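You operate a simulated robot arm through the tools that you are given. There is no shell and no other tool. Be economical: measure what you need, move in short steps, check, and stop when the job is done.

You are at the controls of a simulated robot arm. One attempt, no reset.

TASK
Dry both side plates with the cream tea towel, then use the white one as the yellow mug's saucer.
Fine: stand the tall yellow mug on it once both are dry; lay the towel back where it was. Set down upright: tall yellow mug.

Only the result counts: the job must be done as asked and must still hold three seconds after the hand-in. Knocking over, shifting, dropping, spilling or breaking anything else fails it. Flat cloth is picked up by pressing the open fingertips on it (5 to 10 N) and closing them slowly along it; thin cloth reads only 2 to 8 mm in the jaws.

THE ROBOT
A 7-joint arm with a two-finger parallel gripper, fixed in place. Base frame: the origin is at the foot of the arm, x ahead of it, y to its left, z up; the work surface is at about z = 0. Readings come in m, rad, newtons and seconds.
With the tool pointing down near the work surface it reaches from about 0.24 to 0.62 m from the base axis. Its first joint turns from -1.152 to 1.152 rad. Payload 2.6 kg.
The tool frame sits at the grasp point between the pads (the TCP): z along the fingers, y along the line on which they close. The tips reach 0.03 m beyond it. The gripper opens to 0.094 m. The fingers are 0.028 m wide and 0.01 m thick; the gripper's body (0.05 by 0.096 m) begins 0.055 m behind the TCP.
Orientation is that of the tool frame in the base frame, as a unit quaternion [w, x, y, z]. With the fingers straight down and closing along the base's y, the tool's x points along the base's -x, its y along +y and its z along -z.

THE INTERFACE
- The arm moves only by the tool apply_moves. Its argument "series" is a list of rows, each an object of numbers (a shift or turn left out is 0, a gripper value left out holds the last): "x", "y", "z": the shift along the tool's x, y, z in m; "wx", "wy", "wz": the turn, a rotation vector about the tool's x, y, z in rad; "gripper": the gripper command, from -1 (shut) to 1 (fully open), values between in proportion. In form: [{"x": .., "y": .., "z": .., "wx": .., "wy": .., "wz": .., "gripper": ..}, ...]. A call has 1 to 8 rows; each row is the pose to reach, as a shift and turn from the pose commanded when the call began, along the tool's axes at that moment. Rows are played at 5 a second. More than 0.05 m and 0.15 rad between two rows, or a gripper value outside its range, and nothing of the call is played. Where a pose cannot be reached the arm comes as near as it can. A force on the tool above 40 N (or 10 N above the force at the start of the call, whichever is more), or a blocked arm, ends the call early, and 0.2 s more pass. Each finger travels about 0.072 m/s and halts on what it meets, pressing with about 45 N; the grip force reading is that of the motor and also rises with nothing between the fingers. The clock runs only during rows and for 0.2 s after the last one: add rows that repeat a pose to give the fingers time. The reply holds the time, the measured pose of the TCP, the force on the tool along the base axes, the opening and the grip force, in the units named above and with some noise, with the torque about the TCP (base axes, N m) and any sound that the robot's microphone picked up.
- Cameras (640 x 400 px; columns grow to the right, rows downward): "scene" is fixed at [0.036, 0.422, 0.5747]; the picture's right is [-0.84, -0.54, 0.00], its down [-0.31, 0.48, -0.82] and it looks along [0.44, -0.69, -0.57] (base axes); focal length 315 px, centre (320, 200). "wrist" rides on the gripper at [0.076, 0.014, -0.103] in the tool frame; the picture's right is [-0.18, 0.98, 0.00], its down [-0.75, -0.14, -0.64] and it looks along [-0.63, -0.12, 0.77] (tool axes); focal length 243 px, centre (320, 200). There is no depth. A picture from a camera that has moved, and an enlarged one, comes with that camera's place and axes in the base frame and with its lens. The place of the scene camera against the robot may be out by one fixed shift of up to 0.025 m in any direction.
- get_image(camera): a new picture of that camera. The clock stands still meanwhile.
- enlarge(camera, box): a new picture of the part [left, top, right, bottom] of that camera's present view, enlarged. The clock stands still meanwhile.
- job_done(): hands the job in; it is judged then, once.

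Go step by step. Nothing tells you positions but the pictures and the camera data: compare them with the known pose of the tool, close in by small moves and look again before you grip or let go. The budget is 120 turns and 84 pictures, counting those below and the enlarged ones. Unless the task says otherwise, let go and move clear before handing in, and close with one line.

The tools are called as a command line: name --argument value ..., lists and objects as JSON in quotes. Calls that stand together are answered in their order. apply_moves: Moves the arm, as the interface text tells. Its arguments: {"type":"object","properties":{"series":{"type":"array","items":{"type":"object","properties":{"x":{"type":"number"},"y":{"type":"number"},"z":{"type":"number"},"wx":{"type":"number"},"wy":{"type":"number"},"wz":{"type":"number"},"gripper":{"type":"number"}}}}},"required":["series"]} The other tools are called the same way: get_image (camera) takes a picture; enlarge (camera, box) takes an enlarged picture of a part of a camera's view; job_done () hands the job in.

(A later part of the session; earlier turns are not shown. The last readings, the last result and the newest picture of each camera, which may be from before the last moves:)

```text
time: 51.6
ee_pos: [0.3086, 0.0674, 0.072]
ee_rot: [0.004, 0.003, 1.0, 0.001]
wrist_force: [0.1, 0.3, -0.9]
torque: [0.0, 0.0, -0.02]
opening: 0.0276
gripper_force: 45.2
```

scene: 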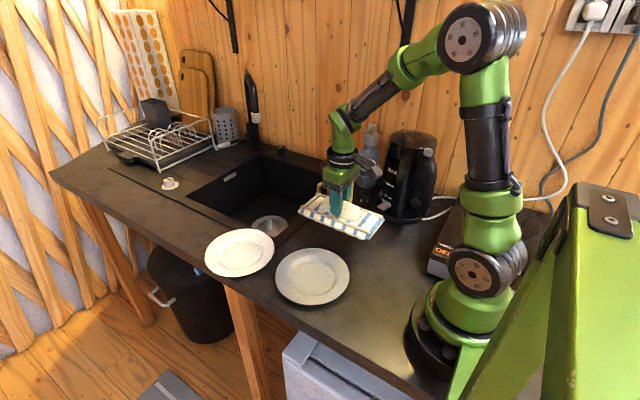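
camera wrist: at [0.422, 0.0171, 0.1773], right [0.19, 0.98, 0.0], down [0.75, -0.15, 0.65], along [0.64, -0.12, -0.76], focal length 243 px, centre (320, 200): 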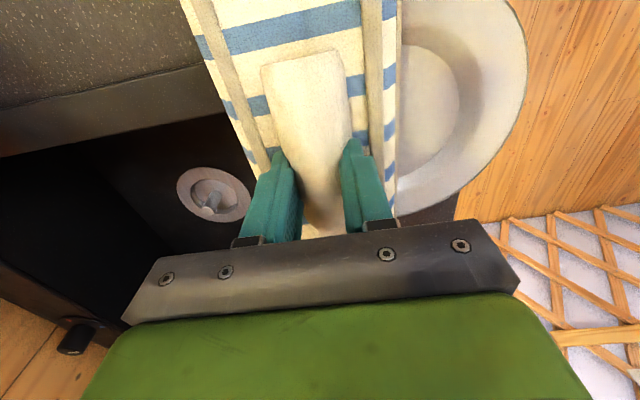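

apply_moves --series '[{"z": 0.0006}, {"z": 0.0012}, {"z": 0.0018}, {"z": 0.0018}]'

enlarge --camera "scene" --box '[200, 195, 380, 325]'

```text
time: 52.7
ee_pos: [0.3097, 0.0684, 0.0714]
ee_rot: [0.005, 0.004, 1.0, 0.002]
wrist_force: [-3.6, -0.5, 8.7]
torque: [0.05, 0.2, -0.01]
opening: 0.0273
gripper_force: 44.7
stopped in row 4: the force on the tool passed its limit at 42 N (the readings are from after the stop); the commanded pose is now the measured one
```

```text
3.08 times, centred on (290, 260) of scene
camera zoom: at [0.036, 0.422, 0.5747], right [-0.84, -0.54, 0.0], down [-0.31, 0.48, -0.82], along [0.44, -0.69, -0.57], focal length 969 px, centre (412, 15)
```

zoom: 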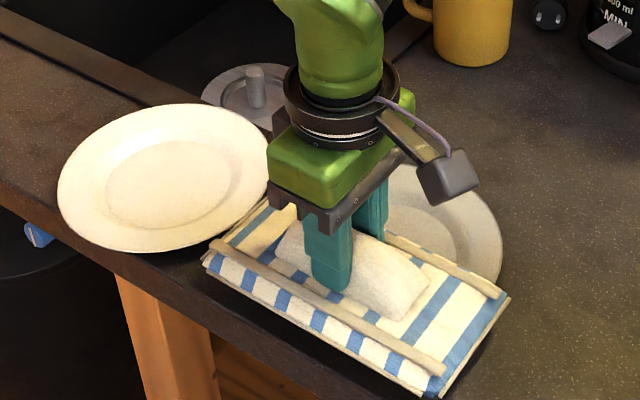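

The pad now covers the +y rim. I'll sweep to -y with light contact.

apply_moves --series '[{"y": -0.012}, {"y": -0.024, "z": -0.0002}, {"y": -0.036, "z": -0.0004}, {"y": -0.048, "z": -0.0006}, {"y": -0.06, "z": -0.0008}, {"y": -0.072, "z": -0.001}, {"y": -0.084, "z": -0.001}, {"y": -0.094, "z": -0.001}]'

```text
time: 54.5
ee_pos: [0.3078, -0.028, 0.0725]
ee_rot: [0.004, 0.004, 1.0, 0.002]
wrist_force: [0.3, -1.0, -1.0]
torque: [-0.02, 0.0, -0.02]
opening: 0.0273
gripper_force: 44.8
```

Contact faded at the end. I'll lower again and sweep toward +y with constant height.

apply_moves --series '[{"z": 0.0006}, {"z": 0.0012}, {"z": 0.0015}, {"z": 0.0015}]'

```text
time: 55.5
ee_pos: [0.3094, -0.0272, 0.0718]
ee_rot: [0.005, 0.005, 1.0, 0.002]
wrist_force: [-9.2, -1.0, 26.1]
torque: [0.08, 0.54, 0.05]
opening: 0.0276
gripper_force: 46.2
```

apply_moves --series '[{"y": 0.012, "z": -0.0006}, {"y": 0.024, "z": -0.0006}, {"y": 0.036, "z": -0.0006}, {"y": 0.048, "z": -0.0006}, {"y": 0.06, "z": -0.0006}, {"y": 0.072, "z": -0.0006}, {"y": 0.084, "z": -0.0004}, {"y": 0.09, "z": -0.0003}]'

enlarge --camera "scene" --box '[200, 195, 380, 325]'

```text
time: 57.3
ee_pos: [0.3112, 0.0621, 0.0726]
ee_rot: [0.006, 0.004, 1.0, 0.002]
wrist_force: [0.4, -9.2, 19.3]
torque: [-0.56, 0.33, 0.19]
opening: 0.0274
gripper_force: 45.1
```

```text
3.08 times, centred on (290, 260) of scene
camera zoom: at [0.0359, 0.422, 0.5747], right [-0.84, -0.54, 0.0], down [-0.31, 0.48, -0.82], along [0.44, -0.69, -0.57], focal length 969 px, centre (412, 15)
```

zoom: 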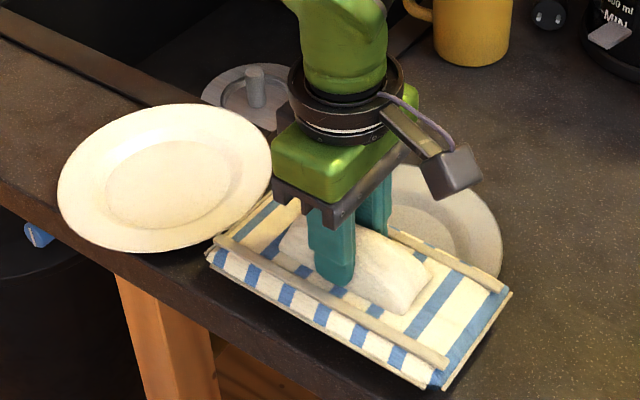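

Plate still in place. One more contact sweep to -y, then I'll lift for a look.

apply_moves --series '[{"y": -0.012}, {"y": -0.024}, {"y": -0.036}, {"y": -0.048}, {"y": -0.06}, {"y": -0.072}, {"y": -0.084}, {"y": -0.09}]'

apply_moves --series '[{"z": -0.03}, {"z": -0.055}, {"z": -0.055, "y": -0.04}, {"z": -0.055, "y": -0.08}, {"z": -0.055, "y": -0.1, "x": -0.02}, {"z": -0.055, "y": -0.1, "x": -0.02}]'

enlarge --camera "scene" --box '[200, 215, 360, 315]'

```text
time: 58.2
ee_pos: [0.311, 0.0313, 0.0718]
ee_rot: [0.008, 0.004, 1.0, 0.003]
wrist_force: [-1.3, -0.4, 7.6]
torque: [-0.26, 0.6, -0.03]
opening: 0.0277
gripper_force: 44.8
stopped in row 4: the force on the tool passed its limit at 42 N (the readings are from after the stop); the commanded pose is now the measured one
```

```text
time: 59.6
ee_pos: [0.33, -0.0699, 0.1268]
ee_rot: [0.007, 0.003, 1.0, 0.003]
wrist_force: [0.3, -0.6, -0.8]
torque: [-0.02, -0.05, 0.03]
opening: 0.0277
gripper_force: 44.9
```

```text
4.00 times, centred on (280, 265) of scene
camera zoom: at [0.036, 0.422, 0.5747], right [-0.84, -0.54, 0.0], down [-0.31, 0.48, -0.82], along [0.44, -0.69, -0.57], focal length 1260 px, centre (480, -60)
```

zoom: 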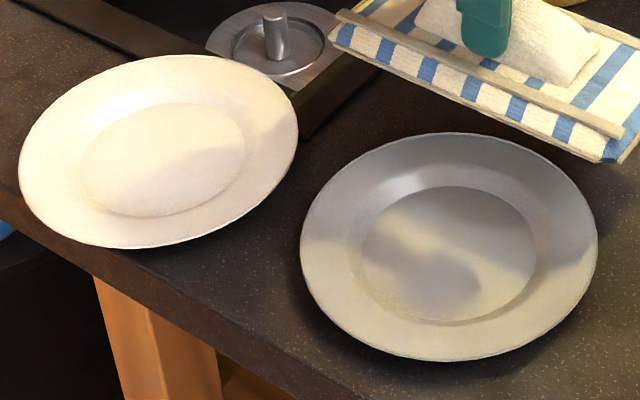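

The shadow is confusing, so I'll move the pad fully aside and compare under the same light as before.

apply_moves --series '[{"y": -0.04, "x": 0.002}, {"y": -0.061, "x": 0.002}, {"y": -0.061, "x": 0.002}]'

enlarge --camera "scene" --box '[200, 215, 360, 315]'

```text
time: 60.4
ee_pos: [0.3284, -0.1303, 0.1264]
ee_rot: [0.007, 0.002, 1.0, 0.004]
wrist_force: [0.0, -0.6, -1.3]
torque: [0.01, -0.03, 0.01]
opening: 0.0275
gripper_force: 44.8
```

```text
4.00 times, centred on (280, 265) of scene
camera zoom: at [0.036, 0.422, 0.5747], right [-0.84, -0.54, 0.0], down [-0.31, 0.48, -0.82], along [0.44, -0.69, -0.57], focal length 1260 px, centre (480, -60)
```

zoom: 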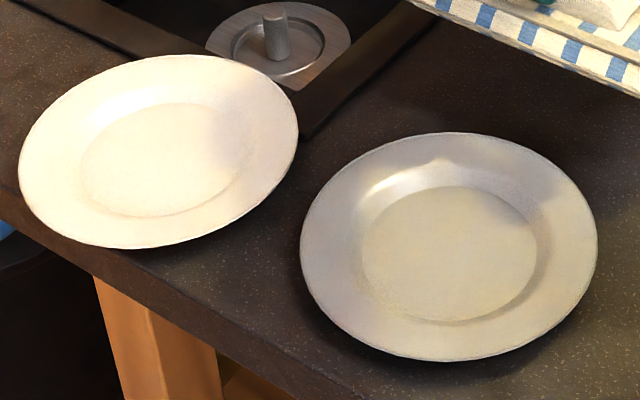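

The grey plate hasn't changed look, unlike the white one. The readings explain it: the tool has drifted about 0.014 rad in pitch (and 0.008 in roll), so only the near-base rim was being rubbed. I'll level the tool and re-wipe the grey plate.

apply_moves --series '[{"wy": 0.008, "wx": 0.004}, {"wy": 0.017, "wx": 0.008}, {"wy": 0.017, "wx": 0.008}]'

```text
time: 61.2
ee_pos: [0.3289, -0.1302, 0.1258]
ee_rot: [-0.002, 0.004, 1.0, -0.001]
wrist_force: [-0.2, 0.2, -1.8]
torque: [0.0, 0.02, -0.01]
opening: 0.0275
gripper_force: 45.0
```

apply_moves --series '[{"x": 0.01, "y": 0.048}, {"x": 0.022, "y": 0.096}, {"x": 0.024, "y": 0.144}, {"x": 0.024, "y": 0.185}, {"x": 0.024, "y": 0.192, "z": 0.025}, {"x": 0.024, "y": 0.192, "z": 0.042}, {"x": 0.024, "y": 0.192, "z": 0.049}, {"x": 0.024, "y": 0.192, "z": 0.0505}]'

apply_moves --series '[{"z": 0.0008}, {"z": 0.0014}, {"z": 0.002}, {"z": 0.002}]'

```text
time: 63.0
ee_pos: [0.3024, 0.063, 0.0742]
ee_rot: [-0.001, 0.004, 1.0, -0.001]
wrist_force: [0.9, -0.3, -0.9]
torque: [-0.02, -0.01, 0.0]
opening: 0.0275
gripper_force: 44.9
```

```text
time: 64.0
ee_pos: [0.3035, 0.0632, 0.0733]
ee_rot: [-0.001, 0.004, 1.0, 0.0]
wrist_force: [-0.4, 0.5, -1.3]
torque: [0.0, -0.01, -0.02]
opening: 0.0273
gripper_force: 45.5
```

apply_moves --series '[{"z": 0.0006}, {"z": 0.0012}, {"z": 0.0017}, {"z": 0.0017}]'

```text
time: 65.0
ee_pos: [0.3026, 0.0624, 0.073]
ee_rot: [-0.001, 0.003, 1.0, -0.001]
wrist_force: [-2.3, 0.8, 13.3]
torque: [-0.12, -0.56, 0.01]
opening: 0.0272
gripper_force: 45.2
```

Contact is now on the far side of the rim at 13 N. Sweeping.

apply_moves --series '[{"y": -0.012}, {"y": -0.024, "z": -0.0002}, {"y": -0.036, "z": -0.0003}, {"y": -0.048, "z": -0.0003}, {"y": -0.06, "z": -0.0003}, {"y": -0.072, "z": -0.0003}, {"y": -0.084, "z": -0.0003}]'

```text
time: 66.6
ee_pos: [0.3033, -0.0238, 0.0724]
ee_rot: [-0.003, 0.004, 1.0, -0.001]
wrist_force: [-1.2, 3.8, 8.3]
torque: [0.31, -0.47, 0.17]
opening: 0.0275
gripper_force: 44.9
```

Contact was kept throughout. Sweeping back, then once more.

apply_moves --series '[{"y": 0.012}, {"y": 0.024}, {"y": 0.036}, {"y": 0.048}, {"y": 0.06}, {"y": 0.072}, {"y": 0.084}]'

apply_moves --series '[{"y": -0.012, "wy": -0.003}, {"y": -0.024, "wy": -0.006}, {"y": -0.036, "wy": -0.006}, {"y": -0.048, "wy": -0.006}, {"y": -0.06, "wy": -0.006}, {"y": -0.072, "wy": -0.006}, {"y": -0.084, "wy": -0.006}]'

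enlarge --camera "scene" --box '[200, 195, 380, 325]'

```text
time: 68.2
ee_pos: [0.3047, 0.0624, 0.0712]
ee_rot: [0.0, 0.003, 1.0, -0.002]
wrist_force: [-0.3, -10.5, 24.6]
torque: [-0.6, -0.34, -0.17]
opening: 0.0275
gripper_force: 45.0
```

```text
time: 69.8
ee_pos: [0.3034, -0.0228, 0.073]
ee_rot: [0.0, 0.003, 1.0, -0.002]
wrist_force: [-0.4, 8.5, 16.3]
torque: [0.36, -0.09, 0.02]
opening: 0.0274
gripper_force: 44.9
```

```text
3.08 times, centred on (290, 260) of scene
camera zoom: at [0.0359, 0.422, 0.5747], right [-0.84, -0.54, 0.0], down [-0.31, 0.48, -0.82], along [0.44, -0.69, -0.57], focal length 969 px, centre (412, 15)
```

zoom: 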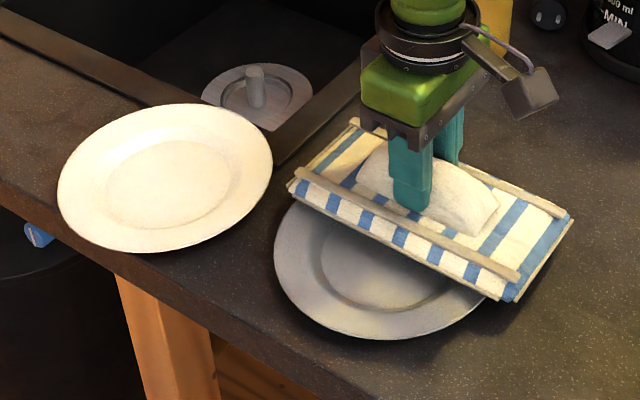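

The contact is level now, with almost no y torque. Another full pass each way.

apply_moves --series '[{"y": 0.012}, {"y": 0.024}, {"y": 0.036}, {"y": 0.048}, {"y": 0.06}, {"y": 0.072}, {"y": 0.084}]'

apply_moves --series '[{"y": -0.012}, {"y": -0.024}, {"y": -0.036}, {"y": -0.048}, {"y": -0.06}, {"y": -0.072}, {"y": -0.084}]'

apply_moves --series '[{"z": -0.03}, {"z": -0.055}, {"z": -0.055, "y": -0.04}, {"z": -0.055, "y": -0.08, "x": -0.01}, {"z": -0.055, "y": -0.107, "x": -0.026}, {"z": -0.055, "y": -0.107, "x": -0.026}]'

enlarge --camera "scene" --box '[200, 215, 360, 315]'

```text
time: 71.4
ee_pos: [0.3033, 0.062, 0.0709]
ee_rot: [0.001, 0.004, 1.0, -0.001]
wrist_force: [-1.0, -5.8, 11.7]
torque: [-0.36, 0.22, 0.11]
opening: 0.0277
gripper_force: 44.7
```

```text
time: 73.0
ee_pos: [0.3038, -0.0222, 0.0716]
ee_rot: [0.001, 0.004, 1.0, -0.001]
wrist_force: [-0.8, 2.6, 4.6]
torque: [0.22, 0.21, -0.12]
opening: 0.0278
gripper_force: 45.3
```

```text
time: 74.4
ee_pos: [0.3286, -0.1294, 0.1244]
ee_rot: [0.001, 0.004, 1.0, -0.001]
wrist_force: [-0.4, -0.1, -0.2]
torque: [0.01, 0.04, 0.0]
opening: 0.0278
gripper_force: 44.9
```

```text
4.00 times, centred on (280, 265) of scene
camera zoom: at [0.036, 0.422, 0.5747], right [-0.84, -0.54, 0.0], down [-0.31, 0.48, -0.82], along [0.44, -0.69, -0.57], focal length 1260 px, centre (480, -60)
```

zoom: 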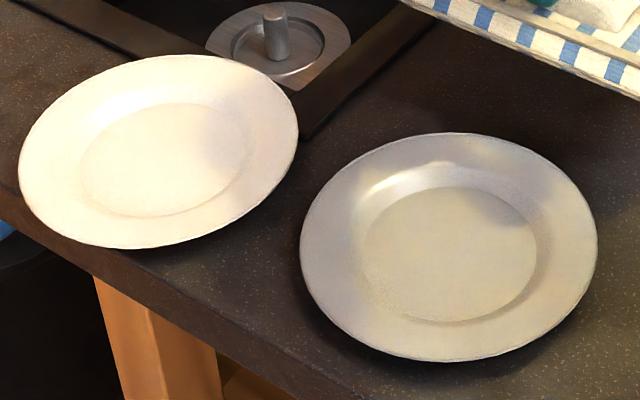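

I'll take the wrist view at this same pose to compare directly with the pre-wipe picture from t = 6.

get_image --camera "wrist"

get_image --camera "scene"

```text
38 pictures are left
camera wrist: at [0.2524, -0.1137, 0.23], right [0.19, 0.98, 0.0], down [0.75, -0.15, 0.64], along [0.63, -0.12, -0.77], focal length 243 px, centre (320, 200)
```

wrist: 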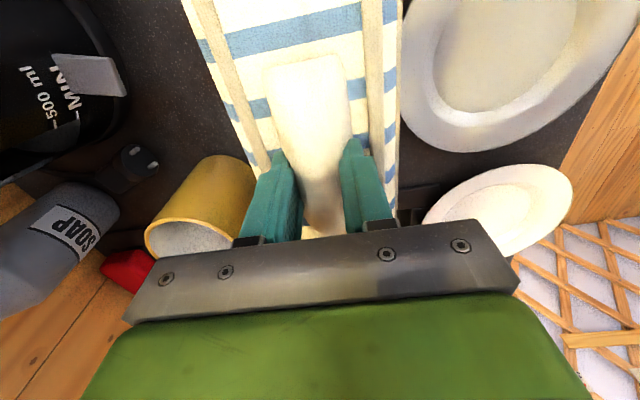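

```text
37 pictures are left
```

scene: 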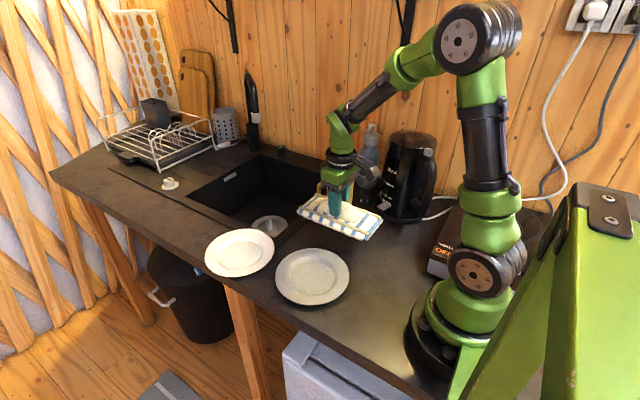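

From the wrist, the grey plate is now clearly paler than before. I'll check its uniformity up close, in the same crop as at t = 19.

enlarge --camera "scene" --box '[272, 245, 352, 307]'

enlarge --camera "wrist" --box '[390, 0, 630, 190]'

```text
6.45 times, centred on (312, 276) of scene
camera zoom: at [0.036, 0.422, 0.5747], right [-0.84, -0.54, 0.0], down [-0.31, 0.48, -0.82], along [0.44, -0.69, -0.57], focal length 2032 px, centre (372, -290)
```

zoom: 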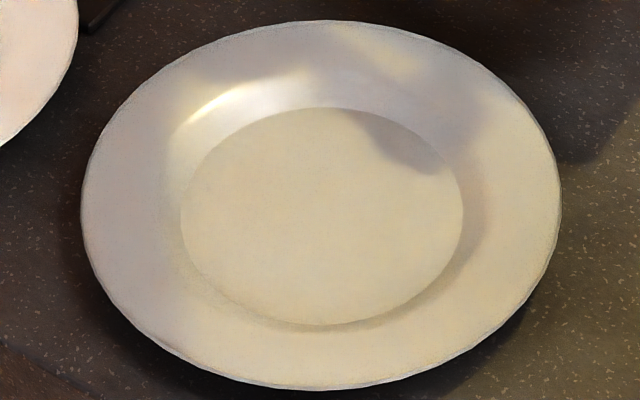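

```text
2.11 times, centred on (510, 95) of wrist
camera zoom: at [0.2524, -0.1137, 0.23], right [0.19, 0.98, 0.0], down [0.75, -0.15, 0.64], along [0.63, -0.12, -0.77], focal length 511 px, centre (-80, 421)
```

zoom: 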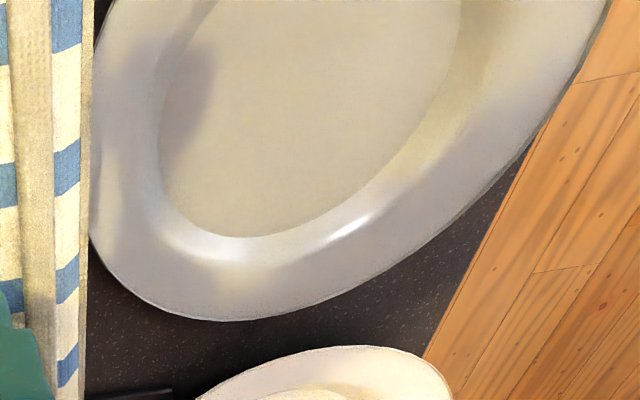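

The grey plate has been pale and matte since the steady passes, against dark and glossy at t = 19, so both plates look dry. I'll lower the towel onto its original spot, stopping just above contact.

apply_moves --series '[{"x": -0.0015, "y": -0.0015, "wz": -0.008, "z": 0.03}, {"x": -0.0015, "y": -0.0015, "wz": -0.008, "z": 0.05}, {"x": -0.0015, "y": -0.0015, "wz": -0.008, "z": 0.06}, {"x": -0.0015, "y": -0.0015, "wz": -0.008, "z": 0.064}, {"x": -0.0015, "y": -0.0015, "wz": -0.008, "z": 0.064}]'

enlarge --camera "scene" --box '[285, 175, 395, 275]'

```text
time: 75.6
ee_pos: [0.3302, -0.13, 0.0634]
ee_rot: [0.001, 0.0, 1.0, -0.001]
wrist_force: [1.0, -0.8, 0.0]
torque: [0.0, -0.04, -0.02]
opening: 0.0276
gripper_force: 45.2
```

```text
4.00 times, centred on (340, 225) of scene
camera zoom: at [0.036, 0.422, 0.5747], right [-0.84, -0.54, 0.0], down [-0.31, 0.48, -0.82], along [0.44, -0.69, -0.57], focal length 1260 px, centre (240, 100)
```

zoom: 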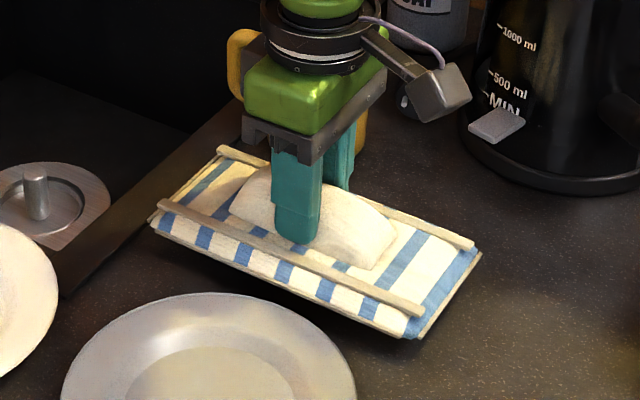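

It lines up with the original corners, so I'll lower to contact.

apply_moves --series '[{"z": 0.003}, {"z": 0.005}, {"z": 0.006}, {"z": 0.007}, {"z": 0.0075}]'

```text
time: 76.8
ee_pos: [0.3281, -0.1303, 0.0554]
ee_rot: [0.001, 0.0, 1.0, -0.001]
wrist_force: [0.0, 0.3, -0.9]
torque: [0.03, 0.02, -0.05]
opening: 0.0274
gripper_force: 44.6
```

apply_moves --series '[{"z": 0.0007}, {"z": 0.0014}, {"z": 0.002}, {"z": 0.0025}]'

```text
time: 77.9
ee_pos: [0.3302, -0.1306, 0.0551]
ee_rot: [0.002, 0.002, 1.0, -0.002]
wrist_force: [-1.9, 0.8, 6.5]
torque: [0.02, 0.01, 0.06]
opening: 0.0276
gripper_force: 44.9
stopped in row 4: the force on the tool passed its limit at 41 N (the readings are from after the stop); the commanded pose is now the measured one
```

The pad is resting on the counter. I'll open to the approach width and go straight up.

apply_moves --series '[{"gripper": -0.3}, {"gripper": 0.0}, {"gripper": 0.15}, {"gripper": 0.15}, {"z": -0.02}, {"z": -0.05}, {"z": -0.09}, {"z": -0.12}]'

enlarge --camera "scene" --box '[285, 195, 395, 275]'

get_image --camera "wrist"

```text
time: 79.7
ee_pos: [0.3296, -0.1305, 0.1751]
ee_rot: [0.001, 0.002, 1.0, -0.001]
wrist_force: [0.1, 0.3, 0.8]
torque: [0.01, -0.03, 0.01]
opening: 0.0545
gripper_force: 0.1
```

```text
5.00 times, centred on (340, 235) of scene
camera zoom: at [0.036, 0.422, 0.5747], right [-0.84, -0.54, 0.0], down [-0.31, 0.48, -0.82], along [0.44, -0.69, -0.57], focal length 1575 px, centre (220, 25)
```

zoom: 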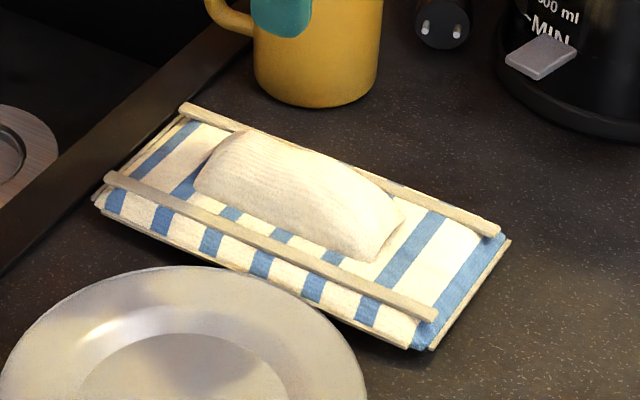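

```text
32 pictures are left
camera wrist: at [0.2542, -0.1155, 0.2783], right [0.19, 0.98, 0.0], down [0.75, -0.14, 0.64], along [0.63, -0.12, -0.77], focal length 243 px, centre (320, 200)
```

wrist: 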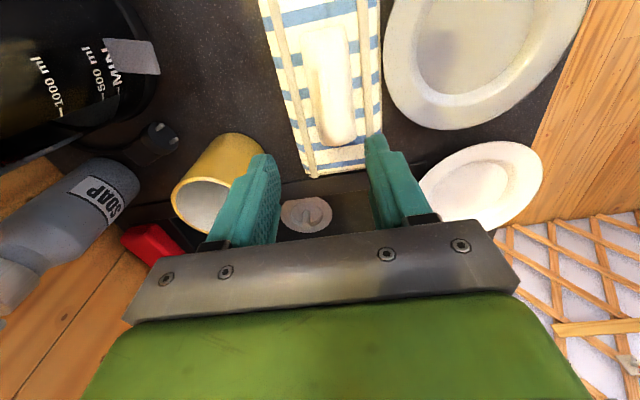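

The towel now sits about 13 mm too far toward +y, because a finger pushed its rail when opening. I'll regrip the bunch with the tips above the rails and move it back.

apply_moves --series '[{"y": 0.0125, "z": 0.04}, {"y": 0.0125, "z": 0.08}, {"y": 0.0125, "z": 0.1}, {"y": 0.0125, "z": 0.108}, {"y": 0.0125, "z": 0.112}, {"y": 0.0125, "z": 0.115}]'

get_image --camera "wrist"

```text
time: 81.1
ee_pos: [0.3309, -0.1187, 0.058]
ee_rot: [0.001, 0.001, 1.0, -0.001]
wrist_force: [-1.0, -1.0, 0.4]
torque: [-0.04, -0.01, 0.01]
opening: 0.0542
gripper_force: 0.0
```

```text
31 pictures are left
camera wrist: at [0.2539, -0.1036, 0.1627], right [0.19, 0.98, 0.0], down [0.75, -0.14, 0.64], along [0.63, -0.12, -0.76], focal length 243 px, centre (320, 200)
```

wrist: 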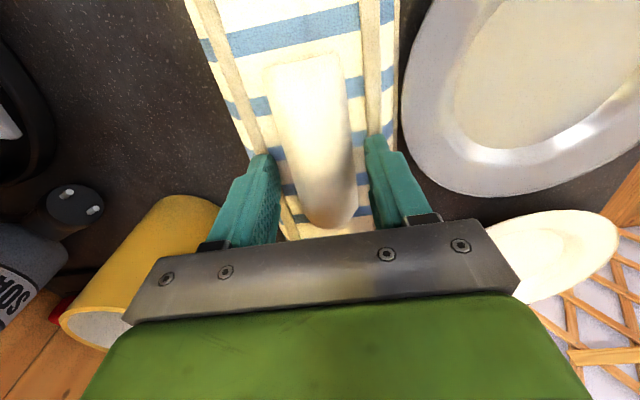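

It's well centred, matching the original approach view. Now I'll close, lift 6 mm, shift 12 mm toward -y and lower.

apply_moves --series '[{"gripper": -0.2}, {"gripper": -0.6}, {"gripper": -1}, {"gripper": -1}, {"gripper": -1, "z": -0.003}, {"z": -0.007}, {"z": -0.007, "y": -0.006, "x": 0.001}, {"z": -0.007, "y": -0.012, "x": 0.001}]'

apply_moves --series '[{"z": 0.003}, {"z": 0.005}, {"z": 0.006}, {"z": 0.007}, {"z": 0.007}]'

enlarge --camera "scene" --box '[285, 195, 395, 275]'

```text
time: 82.9
ee_pos: [0.3271, -0.1309, 0.0661]
ee_rot: [0.0, 0.001, 1.0, -0.001]
wrist_force: [-0.2, 0.1, -1.0]
torque: [-0.02, -0.03, 0.0]
opening: 0.0228
gripper_force: 44.7
```

```text
time: 84.1
ee_pos: [0.3299, -0.1318, 0.0609]
ee_rot: [0.002, 0.002, 1.0, -0.001]
wrist_force: [-2.4, 0.1, 8.1]
torque: [0.18, -0.16, 0.08]
opening: 0.0227
gripper_force: 45.0
```

```text
5.00 times, centred on (340, 235) of scene
camera zoom: at [0.036, 0.422, 0.5747], right [-0.84, -0.54, 0.0], down [-0.31, 0.48, -0.82], along [0.44, -0.69, -0.57], focal length 1575 px, centre (220, 25)
```

zoom: 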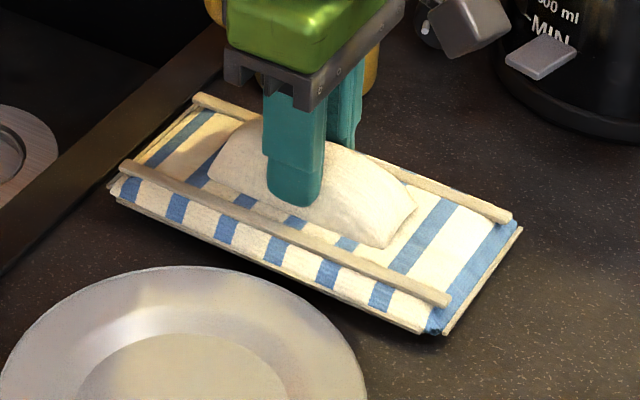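

The corners match the original to within 2 px. I'll open just a little and lift straight away.

apply_moves --series '[{"gripper": -0.35}, {"gripper": -0.25}, {"gripper": -0.25, "z": -0.002}, {"z": -0.01}, {"z": -0.03}, {"z": -0.07}, {"z": -0.11}]'

enlarge --camera "scene" --box '[285, 195, 395, 275]'

get_image --camera "wrist"

```text
time: 85.7
ee_pos: [0.3313, -0.1307, 0.1719]
ee_rot: [0.002, 0.001, 1.0, -0.001]
wrist_force: [-0.3, -0.4, -1.1]
torque: [-0.03, -0.02, 0.01]
opening: 0.0351
gripper_force: 0.0
```

```text
5.00 times, centred on (340, 235) of scene
camera zoom: at [0.036, 0.422, 0.5747], right [-0.84, -0.54, 0.0], down [-0.31, 0.48, -0.82], along [0.44, -0.69, -0.57], focal length 1575 px, centre (220, 25)
```

zoom: 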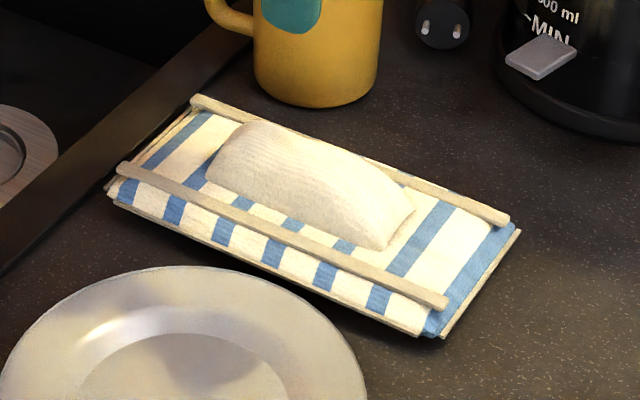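

```text
28 pictures are left
camera wrist: at [0.2547, -0.1161, 0.2745], right [0.19, 0.98, 0.0], down [0.75, -0.14, 0.64], along [0.63, -0.12, -0.76], focal length 243 px, centre (320, 200)
```

wrist: 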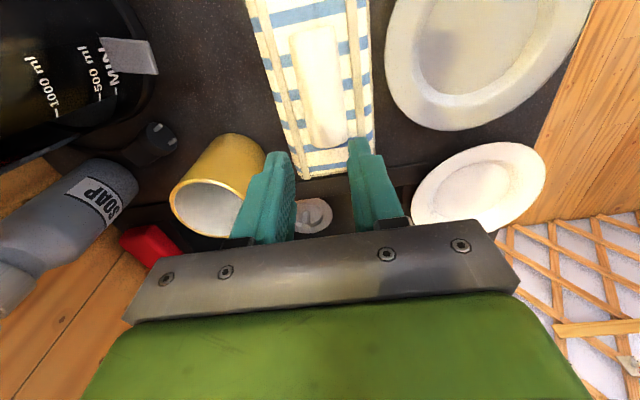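

The towel is back on its spot. The mug is near (0.39, -0.25), about 0.10 m tall and 0.076 m wide. I'll move up and toward it for a better view of its centre and handle.

apply_moves --series '[{"z": -0.03, "gripper": 1}, {"x": -0.02, "y": -0.035, "z": -0.05}, {"x": -0.039, "y": -0.07, "z": -0.05}, {"x": -0.039, "y": -0.07, "z": -0.05}]'

enlarge --camera "wrist" --box '[160, 20, 400, 220]'

enlarge --camera "scene" --box '[280, 140, 400, 240]'

```text
time: 86.7
ee_pos: [0.3698, -0.1997, 0.2199]
ee_rot: [0.002, 0.0, 1.0, -0.002]
wrist_force: [-0.7, -0.2, 1.0]
torque: [-0.01, -0.01, 0.03]
opening: 0.0938
gripper_force: 0.0
```

```text
2.00 times, centred on (280, 120) of wrist
camera zoom: at [0.2932, -0.1853, 0.3234], right [0.18, 0.98, 0.0], down [0.75, -0.14, 0.64], along [0.63, -0.12, -0.76], focal length 485 px, centre (400, 360)
```

zoom: 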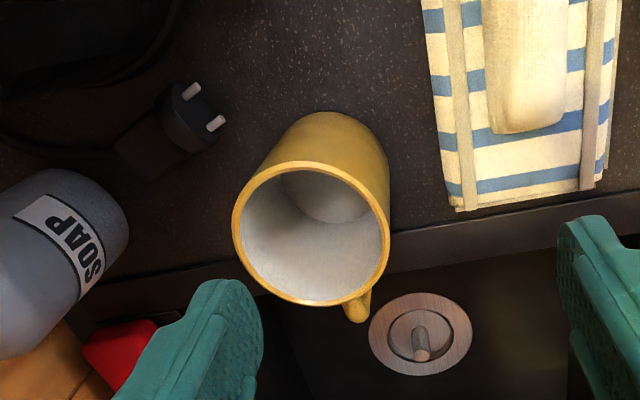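

```text
4.00 times, centred on (340, 190) of scene
camera zoom: at [0.036, 0.422, 0.5747], right [-0.84, -0.54, 0.0], down [-0.31, 0.48, -0.82], along [0.44, -0.69, -0.57], focal length 1260 px, centre (240, 240)
```

zoom: 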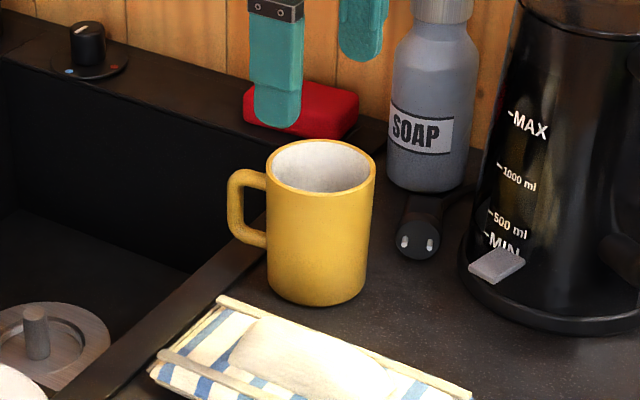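

The mug centre is (0.389, -0.2495), its height about 0.10 m, and the handle points toward +x, so closing along y suits. I'll align above it first.

apply_moves --series '[{"x": -0.01, "y": -0.025, "z": 0.02}, {"x": -0.0192, "y": -0.0498, "z": 0.045}, {"x": -0.0192, "y": -0.0498, "z": 0.075}, {"x": -0.0192, "y": -0.0498, "z": 0.078}, {"x": -0.0192, "y": -0.0498, "z": 0.078}]'

get_image --camera "wrist"

enlarge --camera "scene" --box '[280, 140, 400, 240]'

```text
time: 87.9
ee_pos: [0.3861, -0.2508, 0.1419]
ee_rot: [0.002, 0.0, 1.0, -0.001]
wrist_force: [-0.7, -1.6, 0.4]
torque: [0.01, 0.02, -0.02]
opening: 0.0941
gripper_force: 0.1
```

```text
25 pictures are left
camera wrist: at [0.3111, -0.2363, 0.2458], right [0.19, 0.98, 0.0], down [0.75, -0.14, 0.64], along [0.63, -0.12, -0.76], focal length 243 px, centre (320, 200)
```

wrist: 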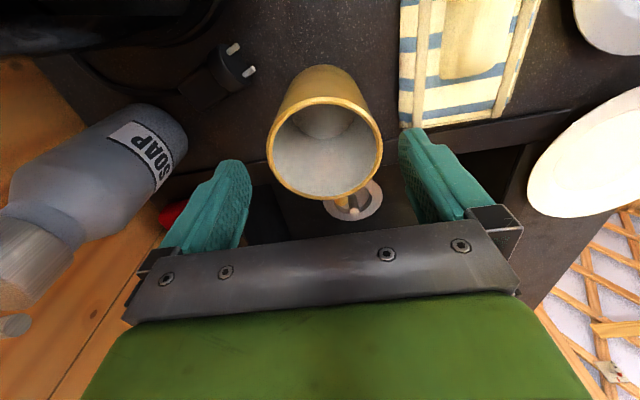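

```text
4.00 times, centred on (340, 190) of scene
camera zoom: at [0.036, 0.422, 0.5747], right [-0.84, -0.54, 0.0], down [-0.31, 0.48, -0.82], along [0.44, -0.69, -0.57], focal length 1260 px, centre (240, 240)
```

zoom: 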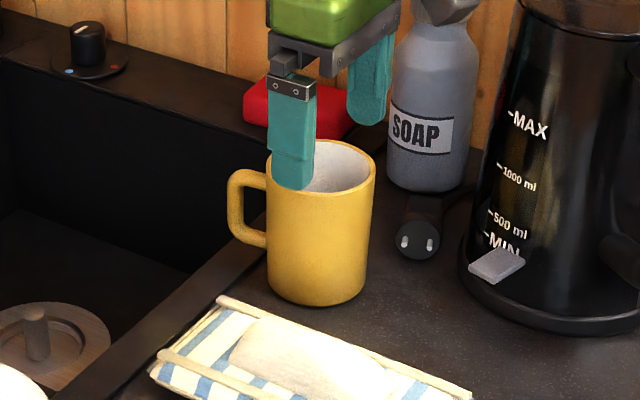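

The alignment holds, with the rim centre at (0.388, -0.248). I'll shift 2 mm and descend around the mug.

apply_moves --series '[{"x": -0.002, "y": 0.0025}, {"x": -0.002, "y": 0.0025, "z": 0.02}, {"x": -0.002, "y": 0.0025, "z": 0.04}, {"x": -0.002, "y": 0.0025, "z": 0.06}, {"x": -0.002, "y": 0.0025, "z": 0.073}, {"x": -0.002, "y": 0.0025, "z": 0.073}]'

get_image --camera "wrist"

```text
time: 89.3
ee_pos: [0.3897, -0.2479, 0.068]
ee_rot: [0.001, 0.001, 1.0, -0.001]
wrist_force: [-0.6, 0.5, -0.5]
torque: [-0.03, 0.01, 0.0]
opening: 0.0941
gripper_force: 0.1
```

```text
23 pictures are left
camera wrist: at [0.3136, -0.2326, 0.1723], right [0.19, 0.98, 0.0], down [0.75, -0.14, 0.64], along [0.63, -0.12, -0.76], focal length 243 px, centre (320, 200)
```

wrist: 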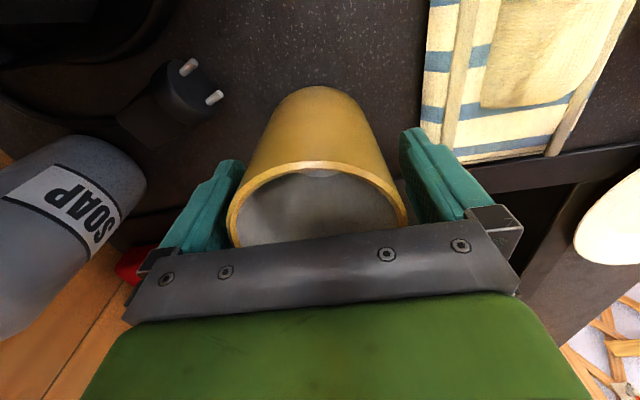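

The mug sits between the fingers, so I'll close on it.

apply_moves --series '[{"gripper": 0.7}, {"gripper": 0.6}, {"gripper": 0.3}, {"gripper": -0.3}, {"gripper": -1}, {"gripper": -1}]'

apply_moves --series '[{"z": -0.01}, {"z": -0.03}, {"z": -0.06}, {"z": -0.08}, {"z": -0.08}]'

get_image --camera "scene"

```text
time: 90.7
ee_pos: [0.3891, -0.2485, 0.0684]
ee_rot: [0.001, 0.001, 1.0, -0.001]
wrist_force: [0.9, -0.5, 0.3]
torque: [-0.01, -0.05, -0.04]
opening: 0.0805
gripper_force: 45.3
```

```text
time: 91.9
ee_pos: [0.3903, -0.2461, 0.1489]
ee_rot: [0.001, 0.0, 1.0, -0.002]
wrist_force: [0.8, 0.4, -2.9]
torque: [0.03, 0.04, -0.02]
opening: 0.0804
gripper_force: 45.3
```

```text
22 pictures are left
```

scene: 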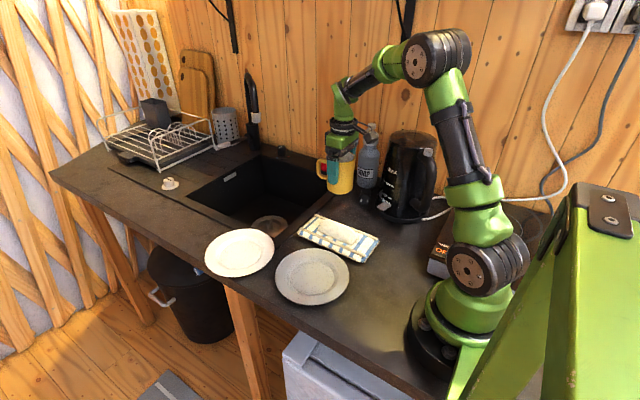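

The mug is held and clear. I'll carry it over to above the white plate, which is near (0.49, 0.054).

apply_moves --series '[{"x": -0.0143, "y": 0.043}, {"x": -0.0286, "y": 0.086}, {"x": -0.043, "y": 0.129}, {"x": -0.057, "y": 0.172}, {"x": -0.0715, "y": 0.215}, {"x": -0.0858, "y": 0.258}, {"x": -0.1, "y": 0.3}, {"x": -0.1, "y": 0.3}]'

get_image --camera "wrist"

enlarge --camera "scene" --box '[180, 155, 340, 295]'

```text
time: 93.7
ee_pos: [0.488, 0.0518, 0.15]
ee_rot: [0.001, 0.001, 1.0, -0.001]
wrist_force: [0.2, -0.1, -2.9]
torque: [0.0, 0.01, 0.02]
opening: 0.0802
gripper_force: 44.5
```

```text
21 pictures are left
camera wrist: at [0.4111, 0.0669, 0.2532], right [0.19, 0.98, 0.0], down [0.75, -0.14, 0.64], along [0.63, -0.12, -0.76], focal length 243 px, centre (320, 200)
```

wrist: 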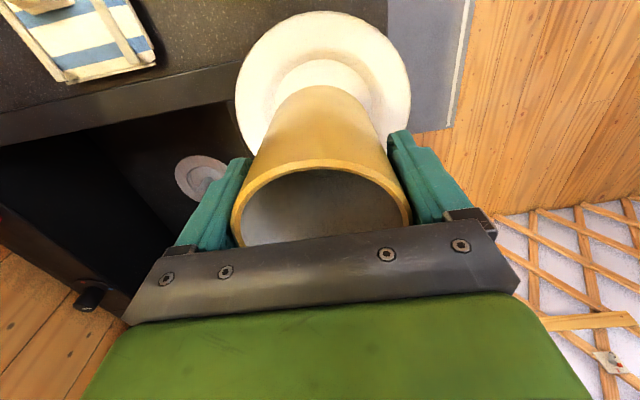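

```text
2.86 times, centred on (260, 225) of scene
camera zoom: at [0.036, 0.422, 0.5747], right [-0.84, -0.54, 0.0], down [-0.31, 0.48, -0.82], along [0.44, -0.69, -0.57], focal length 900 px, centre (491, 129)
```

zoom: 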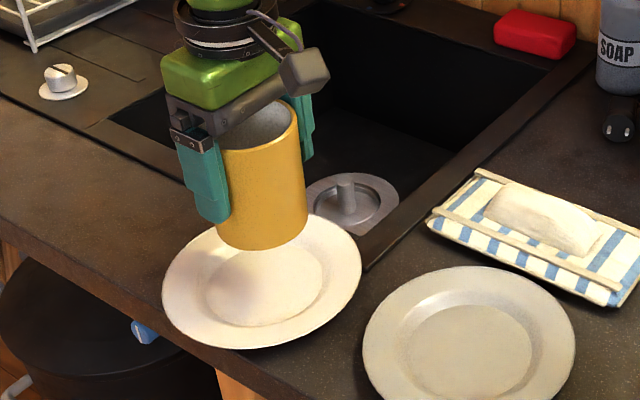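

The target is about (0.493, 0.054). I'll lower to roughly 15 mm above the well and check centring.

apply_moves --series '[{"x": -0.005, "y": 0.002, "z": 0.02}, {"x": -0.005, "y": 0.002, "z": 0.04}, {"x": -0.005, "y": 0.002, "z": 0.055}, {"x": -0.005, "y": 0.002, "z": 0.055}]'

enlarge --camera "wrist" --box '[180, 0, 460, 180]'

enlarge --camera "scene" --box '[195, 190, 295, 285]'

```text
time: 94.7
ee_pos: [0.4939, 0.0531, 0.0934]
ee_rot: [0.002, 0.001, 1.0, -0.001]
wrist_force: [-0.4, -0.5, -1.9]
torque: [-0.03, 0.04, -0.03]
opening: 0.0805
gripper_force: 44.9
```

```text
2.22 times, centred on (320, 90) of wrist
camera zoom: at [0.4172, 0.0685, 0.1972], right [0.19, 0.98, 0.0], down [0.75, -0.14, 0.64], along [0.63, -0.12, -0.76], focal length 539 px, centre (320, 444)
```

zoom: 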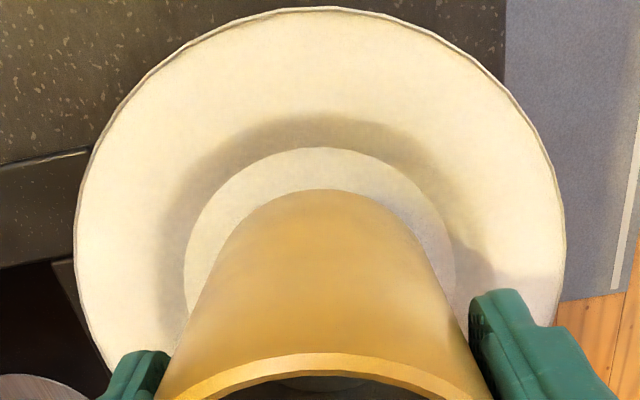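

```text
4.21 times, centred on (245, 238) of scene
camera zoom: at [0.036, 0.422, 0.5747], right [-0.84, -0.54, 0.0], down [-0.31, 0.48, -0.82], along [0.44, -0.69, -0.57], focal length 1326 px, centre (636, 42)
```

zoom: 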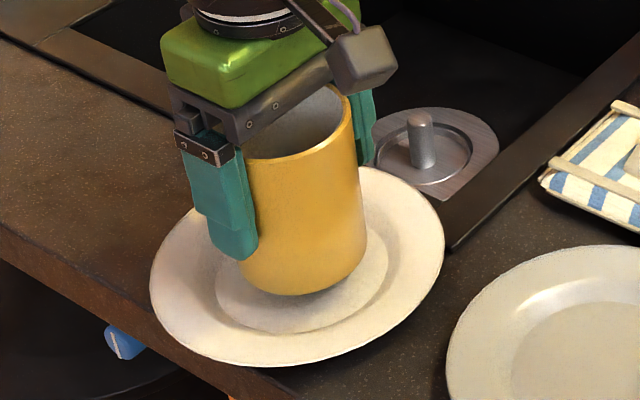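

Relative to the well, the mug is centred within about 3 mm in both views. I'll apply a 1.5 mm correction and descend gently.

apply_moves --series '[{"x": -0.0015, "y": -0.0015, "z": 0.005}, {"x": -0.0015, "y": -0.0015, "z": 0.01}, {"x": -0.0015, "y": -0.0015, "z": 0.013}, {"x": -0.0015, "y": -0.0015, "z": 0.014}, {"x": -0.0015, "y": -0.0015, "z": 0.014}]'

apply_moves --series '[{"z": 0.001}, {"z": 0.002}, {"z": 0.003}, {"z": 0.004}]'

```text
time: 95.9
ee_pos: [0.4976, 0.0523, 0.0821]
ee_rot: [0.006, 0.0, 1.0, 0.0]
wrist_force: [3.0, -1.9, 29.3]
torque: [0.08, -0.33, -0.19]
opening: 0.0802
gripper_force: 44.8
```

```text
time: 96.9
ee_pos: [0.4982, 0.0531, 0.0794]
ee_rot: [0.006, 0.0, 1.0, -0.001]
wrist_force: [3.4, -3.0, 31.3]
torque: [0.16, 0.02, -0.08]
opening: 0.0798
gripper_force: 45.3
```

Contact came earlier than expected, at about 30 N. I'll stop pressing and look.

apply_moves --series '[{"z": -0.001}, {"z": -0.002}, {"z": -0.002}]'

enlarge --camera "wrist" --box '[180, 0, 460, 180]'

enlarge --camera "scene" --box '[195, 190, 295, 285]'

```text
time: 97.7
ee_pos: [0.497, 0.053, 0.0796]
ee_rot: [0.004, 0.0, 1.0, 0.0]
wrist_force: [6.2, -0.4, 19.0]
torque: [0.21, -0.89, -0.15]
opening: 0.08
gripper_force: 44.5
```

```text
2.22 times, centred on (320, 90) of wrist
camera zoom: at [0.4202, 0.0678, 0.1825], right [0.18, 0.98, 0.0], down [0.75, -0.14, 0.65], along [0.64, -0.12, -0.76], focal length 539 px, centre (320, 444)
```

zoom: 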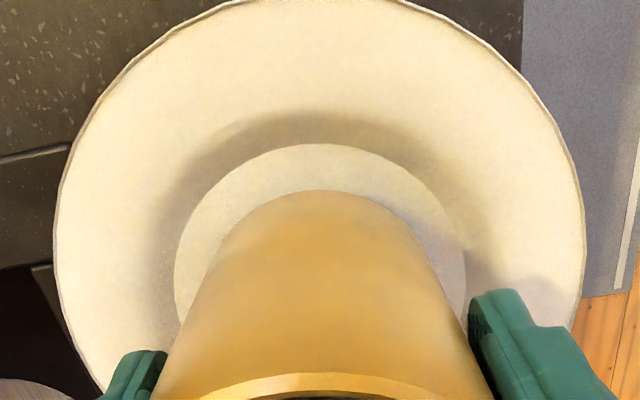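

```text
4.21 times, centred on (245, 238) of scene
camera zoom: at [0.0359, 0.422, 0.5747], right [-0.84, -0.54, 0.0], down [-0.31, 0.48, -0.82], along [0.44, -0.69, -0.57], focal length 1326 px, centre (636, 42)
```

zoom: 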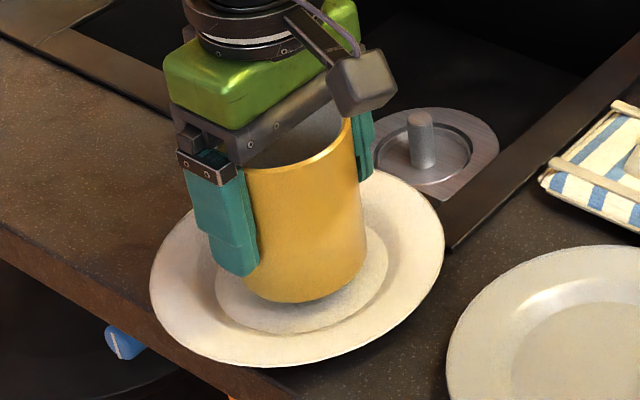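

The mug is centred but has slid up about 8 mm in the grip. Its support level on the plate must therefore be roughly rim height, not the visible well floor. I'll unload the pressing force before releasing.

apply_moves --series '[{"z": -0.0007}, {"z": -0.0014}, {"z": -0.0014}]'

```text
time: 98.5
ee_pos: [0.496, 0.0531, 0.078]
ee_rot: [0.001, 0.0, 1.0, -0.001]
wrist_force: [6.0, -0.3, 12.4]
torque: [0.15, -0.86, -0.04]
opening: 0.0797
gripper_force: 44.5
```

apply_moves --series '[{"z": -0.0008, "x": 0.0003}, {"z": -0.0016, "x": 0.0006}, {"z": -0.0016, "x": 0.0006}]'

enlarge --camera "scene" --box '[195, 190, 295, 285]'

```text
time: 99.3
ee_pos: [0.4941, 0.052, 0.0793]
ee_rot: [-0.001, 0.001, 1.0, 0.0]
wrist_force: [0.3, 0.4, -2.2]
torque: [0.01, -0.01, -0.01]
opening: 0.08
gripper_force: 44.7
```

```text
4.21 times, centred on (245, 238) of scene
camera zoom: at [0.036, 0.422, 0.5747], right [-0.84, -0.54, 0.0], down [-0.31, 0.48, -0.82], along [0.44, -0.69, -0.57], focal length 1326 px, centre (636, 42)
```

zoom: 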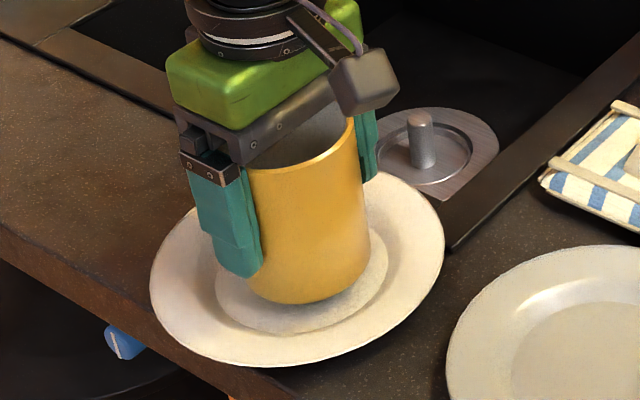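

The mug is free again, at its own weight of about 2 N, with no visible tilt. The earlier 29–31 N contact acted at the mug's centre, so it was flat on its base. I'll lower in half-millimetre steps to a light touch.

apply_moves --series '[{"z": 0.0005, "x": -0.001}, {"z": 0.001, "x": -0.001}, {"z": 0.0015, "x": -0.001}, {"z": 0.0015, "x": -0.001}]'

```text
time: 100.3
ee_pos: [0.4968, 0.0529, 0.0789]
ee_rot: [0.0, 0.001, 1.0, 0.0]
wrist_force: [-0.4, 0.1, -2.1]
torque: [0.0, 0.01, 0.01]
opening: 0.08
gripper_force: 44.7
```

apply_moves --series '[{"z": 0.0005}, {"z": 0.001}, {"z": 0.0015}, {"z": 0.0015}]'

```text
time: 101.3
ee_pos: [0.4965, 0.053, 0.0795]
ee_rot: [0.002, 0.0, 1.0, -0.001]
wrist_force: [-1.8, 1.1, 8.6]
torque: [0.19, -0.2, 0.03]
opening: 0.08
gripper_force: 44.5
```

Light contact at about 10 N. I'll open slowly to a small clearance without moving and look before leaving.

apply_moves --series '[{"z": -0.0004}, {"z": -0.0004, "gripper": 0.75}, {"z": -0.0004, "gripper": 0.8}, {"z": -0.0004, "gripper": 0.85}, {"z": -0.0004, "gripper": 0.9}, {"z": -0.0004, "gripper": 0.9}]'

enlarge --camera "scene" --box '[195, 190, 295, 285]'

enlarge --camera "wrist" --box '[180, 0, 460, 180]'

```text
time: 102.7
ee_pos: [0.4958, 0.0527, 0.0787]
ee_rot: [0.002, 0.0, 1.0, -0.001]
wrist_force: [0.3, 0.0, 0.0]
torque: [-0.02, 0.01, 0.0]
opening: 0.089
gripper_force: 0.0
```

```text
4.21 times, centred on (245, 238) of scene
camera zoom: at [0.036, 0.422, 0.5747], right [-0.84, -0.54, 0.0], down [-0.31, 0.48, -0.82], along [0.44, -0.69, -0.57], focal length 1326 px, centre (636, 42)
```

zoom: 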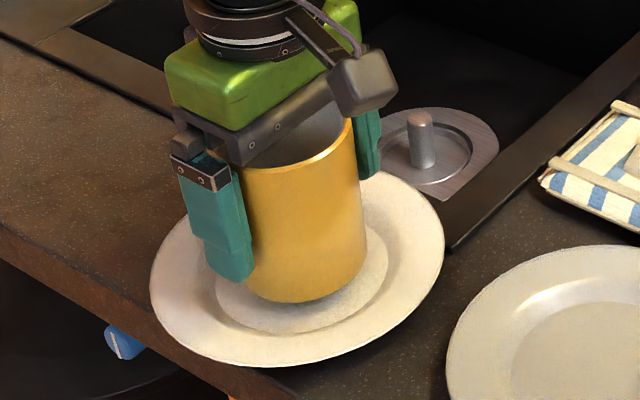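

```text
2.22 times, centred on (320, 90) of wrist
camera zoom: at [0.4198, 0.0676, 0.1823], right [0.19, 0.98, 0.0], down [0.75, -0.14, 0.64], along [0.63, -0.12, -0.76], focal length 539 px, centre (320, 444)
```

zoom: 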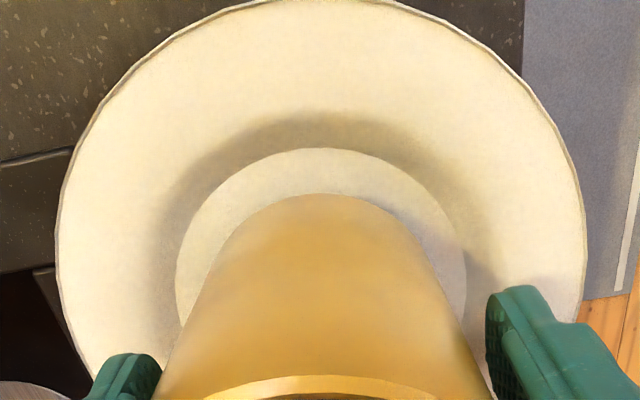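

The mug stands on its own without moving. I'll open fully and rise straight up.

apply_moves --series '[{"gripper": 1}, {"z": -0.015}, {"z": -0.04}, {"z": -0.075}, {"z": -0.11}, {"z": -0.15}, {"z": -0.15}]'

enlarge --camera "scene" --box '[195, 190, 295, 285]'

get_image --camera "wrist"

```text
time: 104.3
ee_pos: [0.4974, 0.0511, 0.229]
ee_rot: [0.003, 0.001, 1.0, -0.001]
wrist_force: [-0.1, 0.1, 0.7]
torque: [0.01, 0.0, -0.01]
opening: 0.0938
gripper_force: 0.0
```

```text
4.21 times, centred on (245, 238) of scene
camera zoom: at [0.036, 0.422, 0.5747], right [-0.84, -0.54, 0.0], down [-0.31, 0.48, -0.82], along [0.44, -0.69, -0.57], focal length 1326 px, centre (636, 42)
```

zoom: 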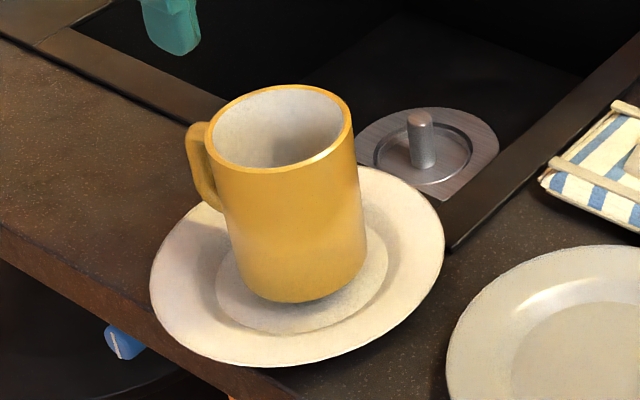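

```text
11 pictures are left
camera wrist: at [0.4213, 0.0657, 0.3322], right [0.19, 0.98, 0.0], down [0.75, -0.14, 0.64], along [0.63, -0.12, -0.76], focal length 243 px, centre (320, 200)
```

wrist: 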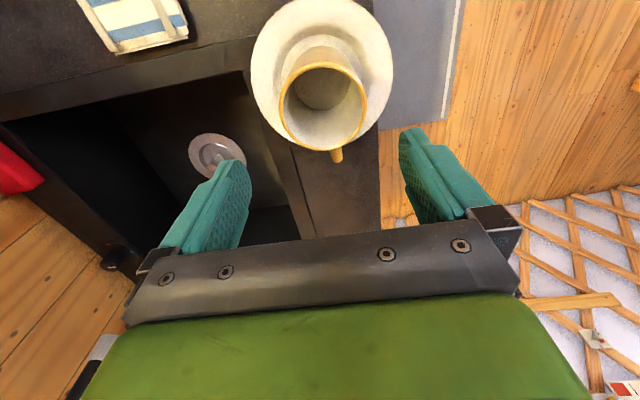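

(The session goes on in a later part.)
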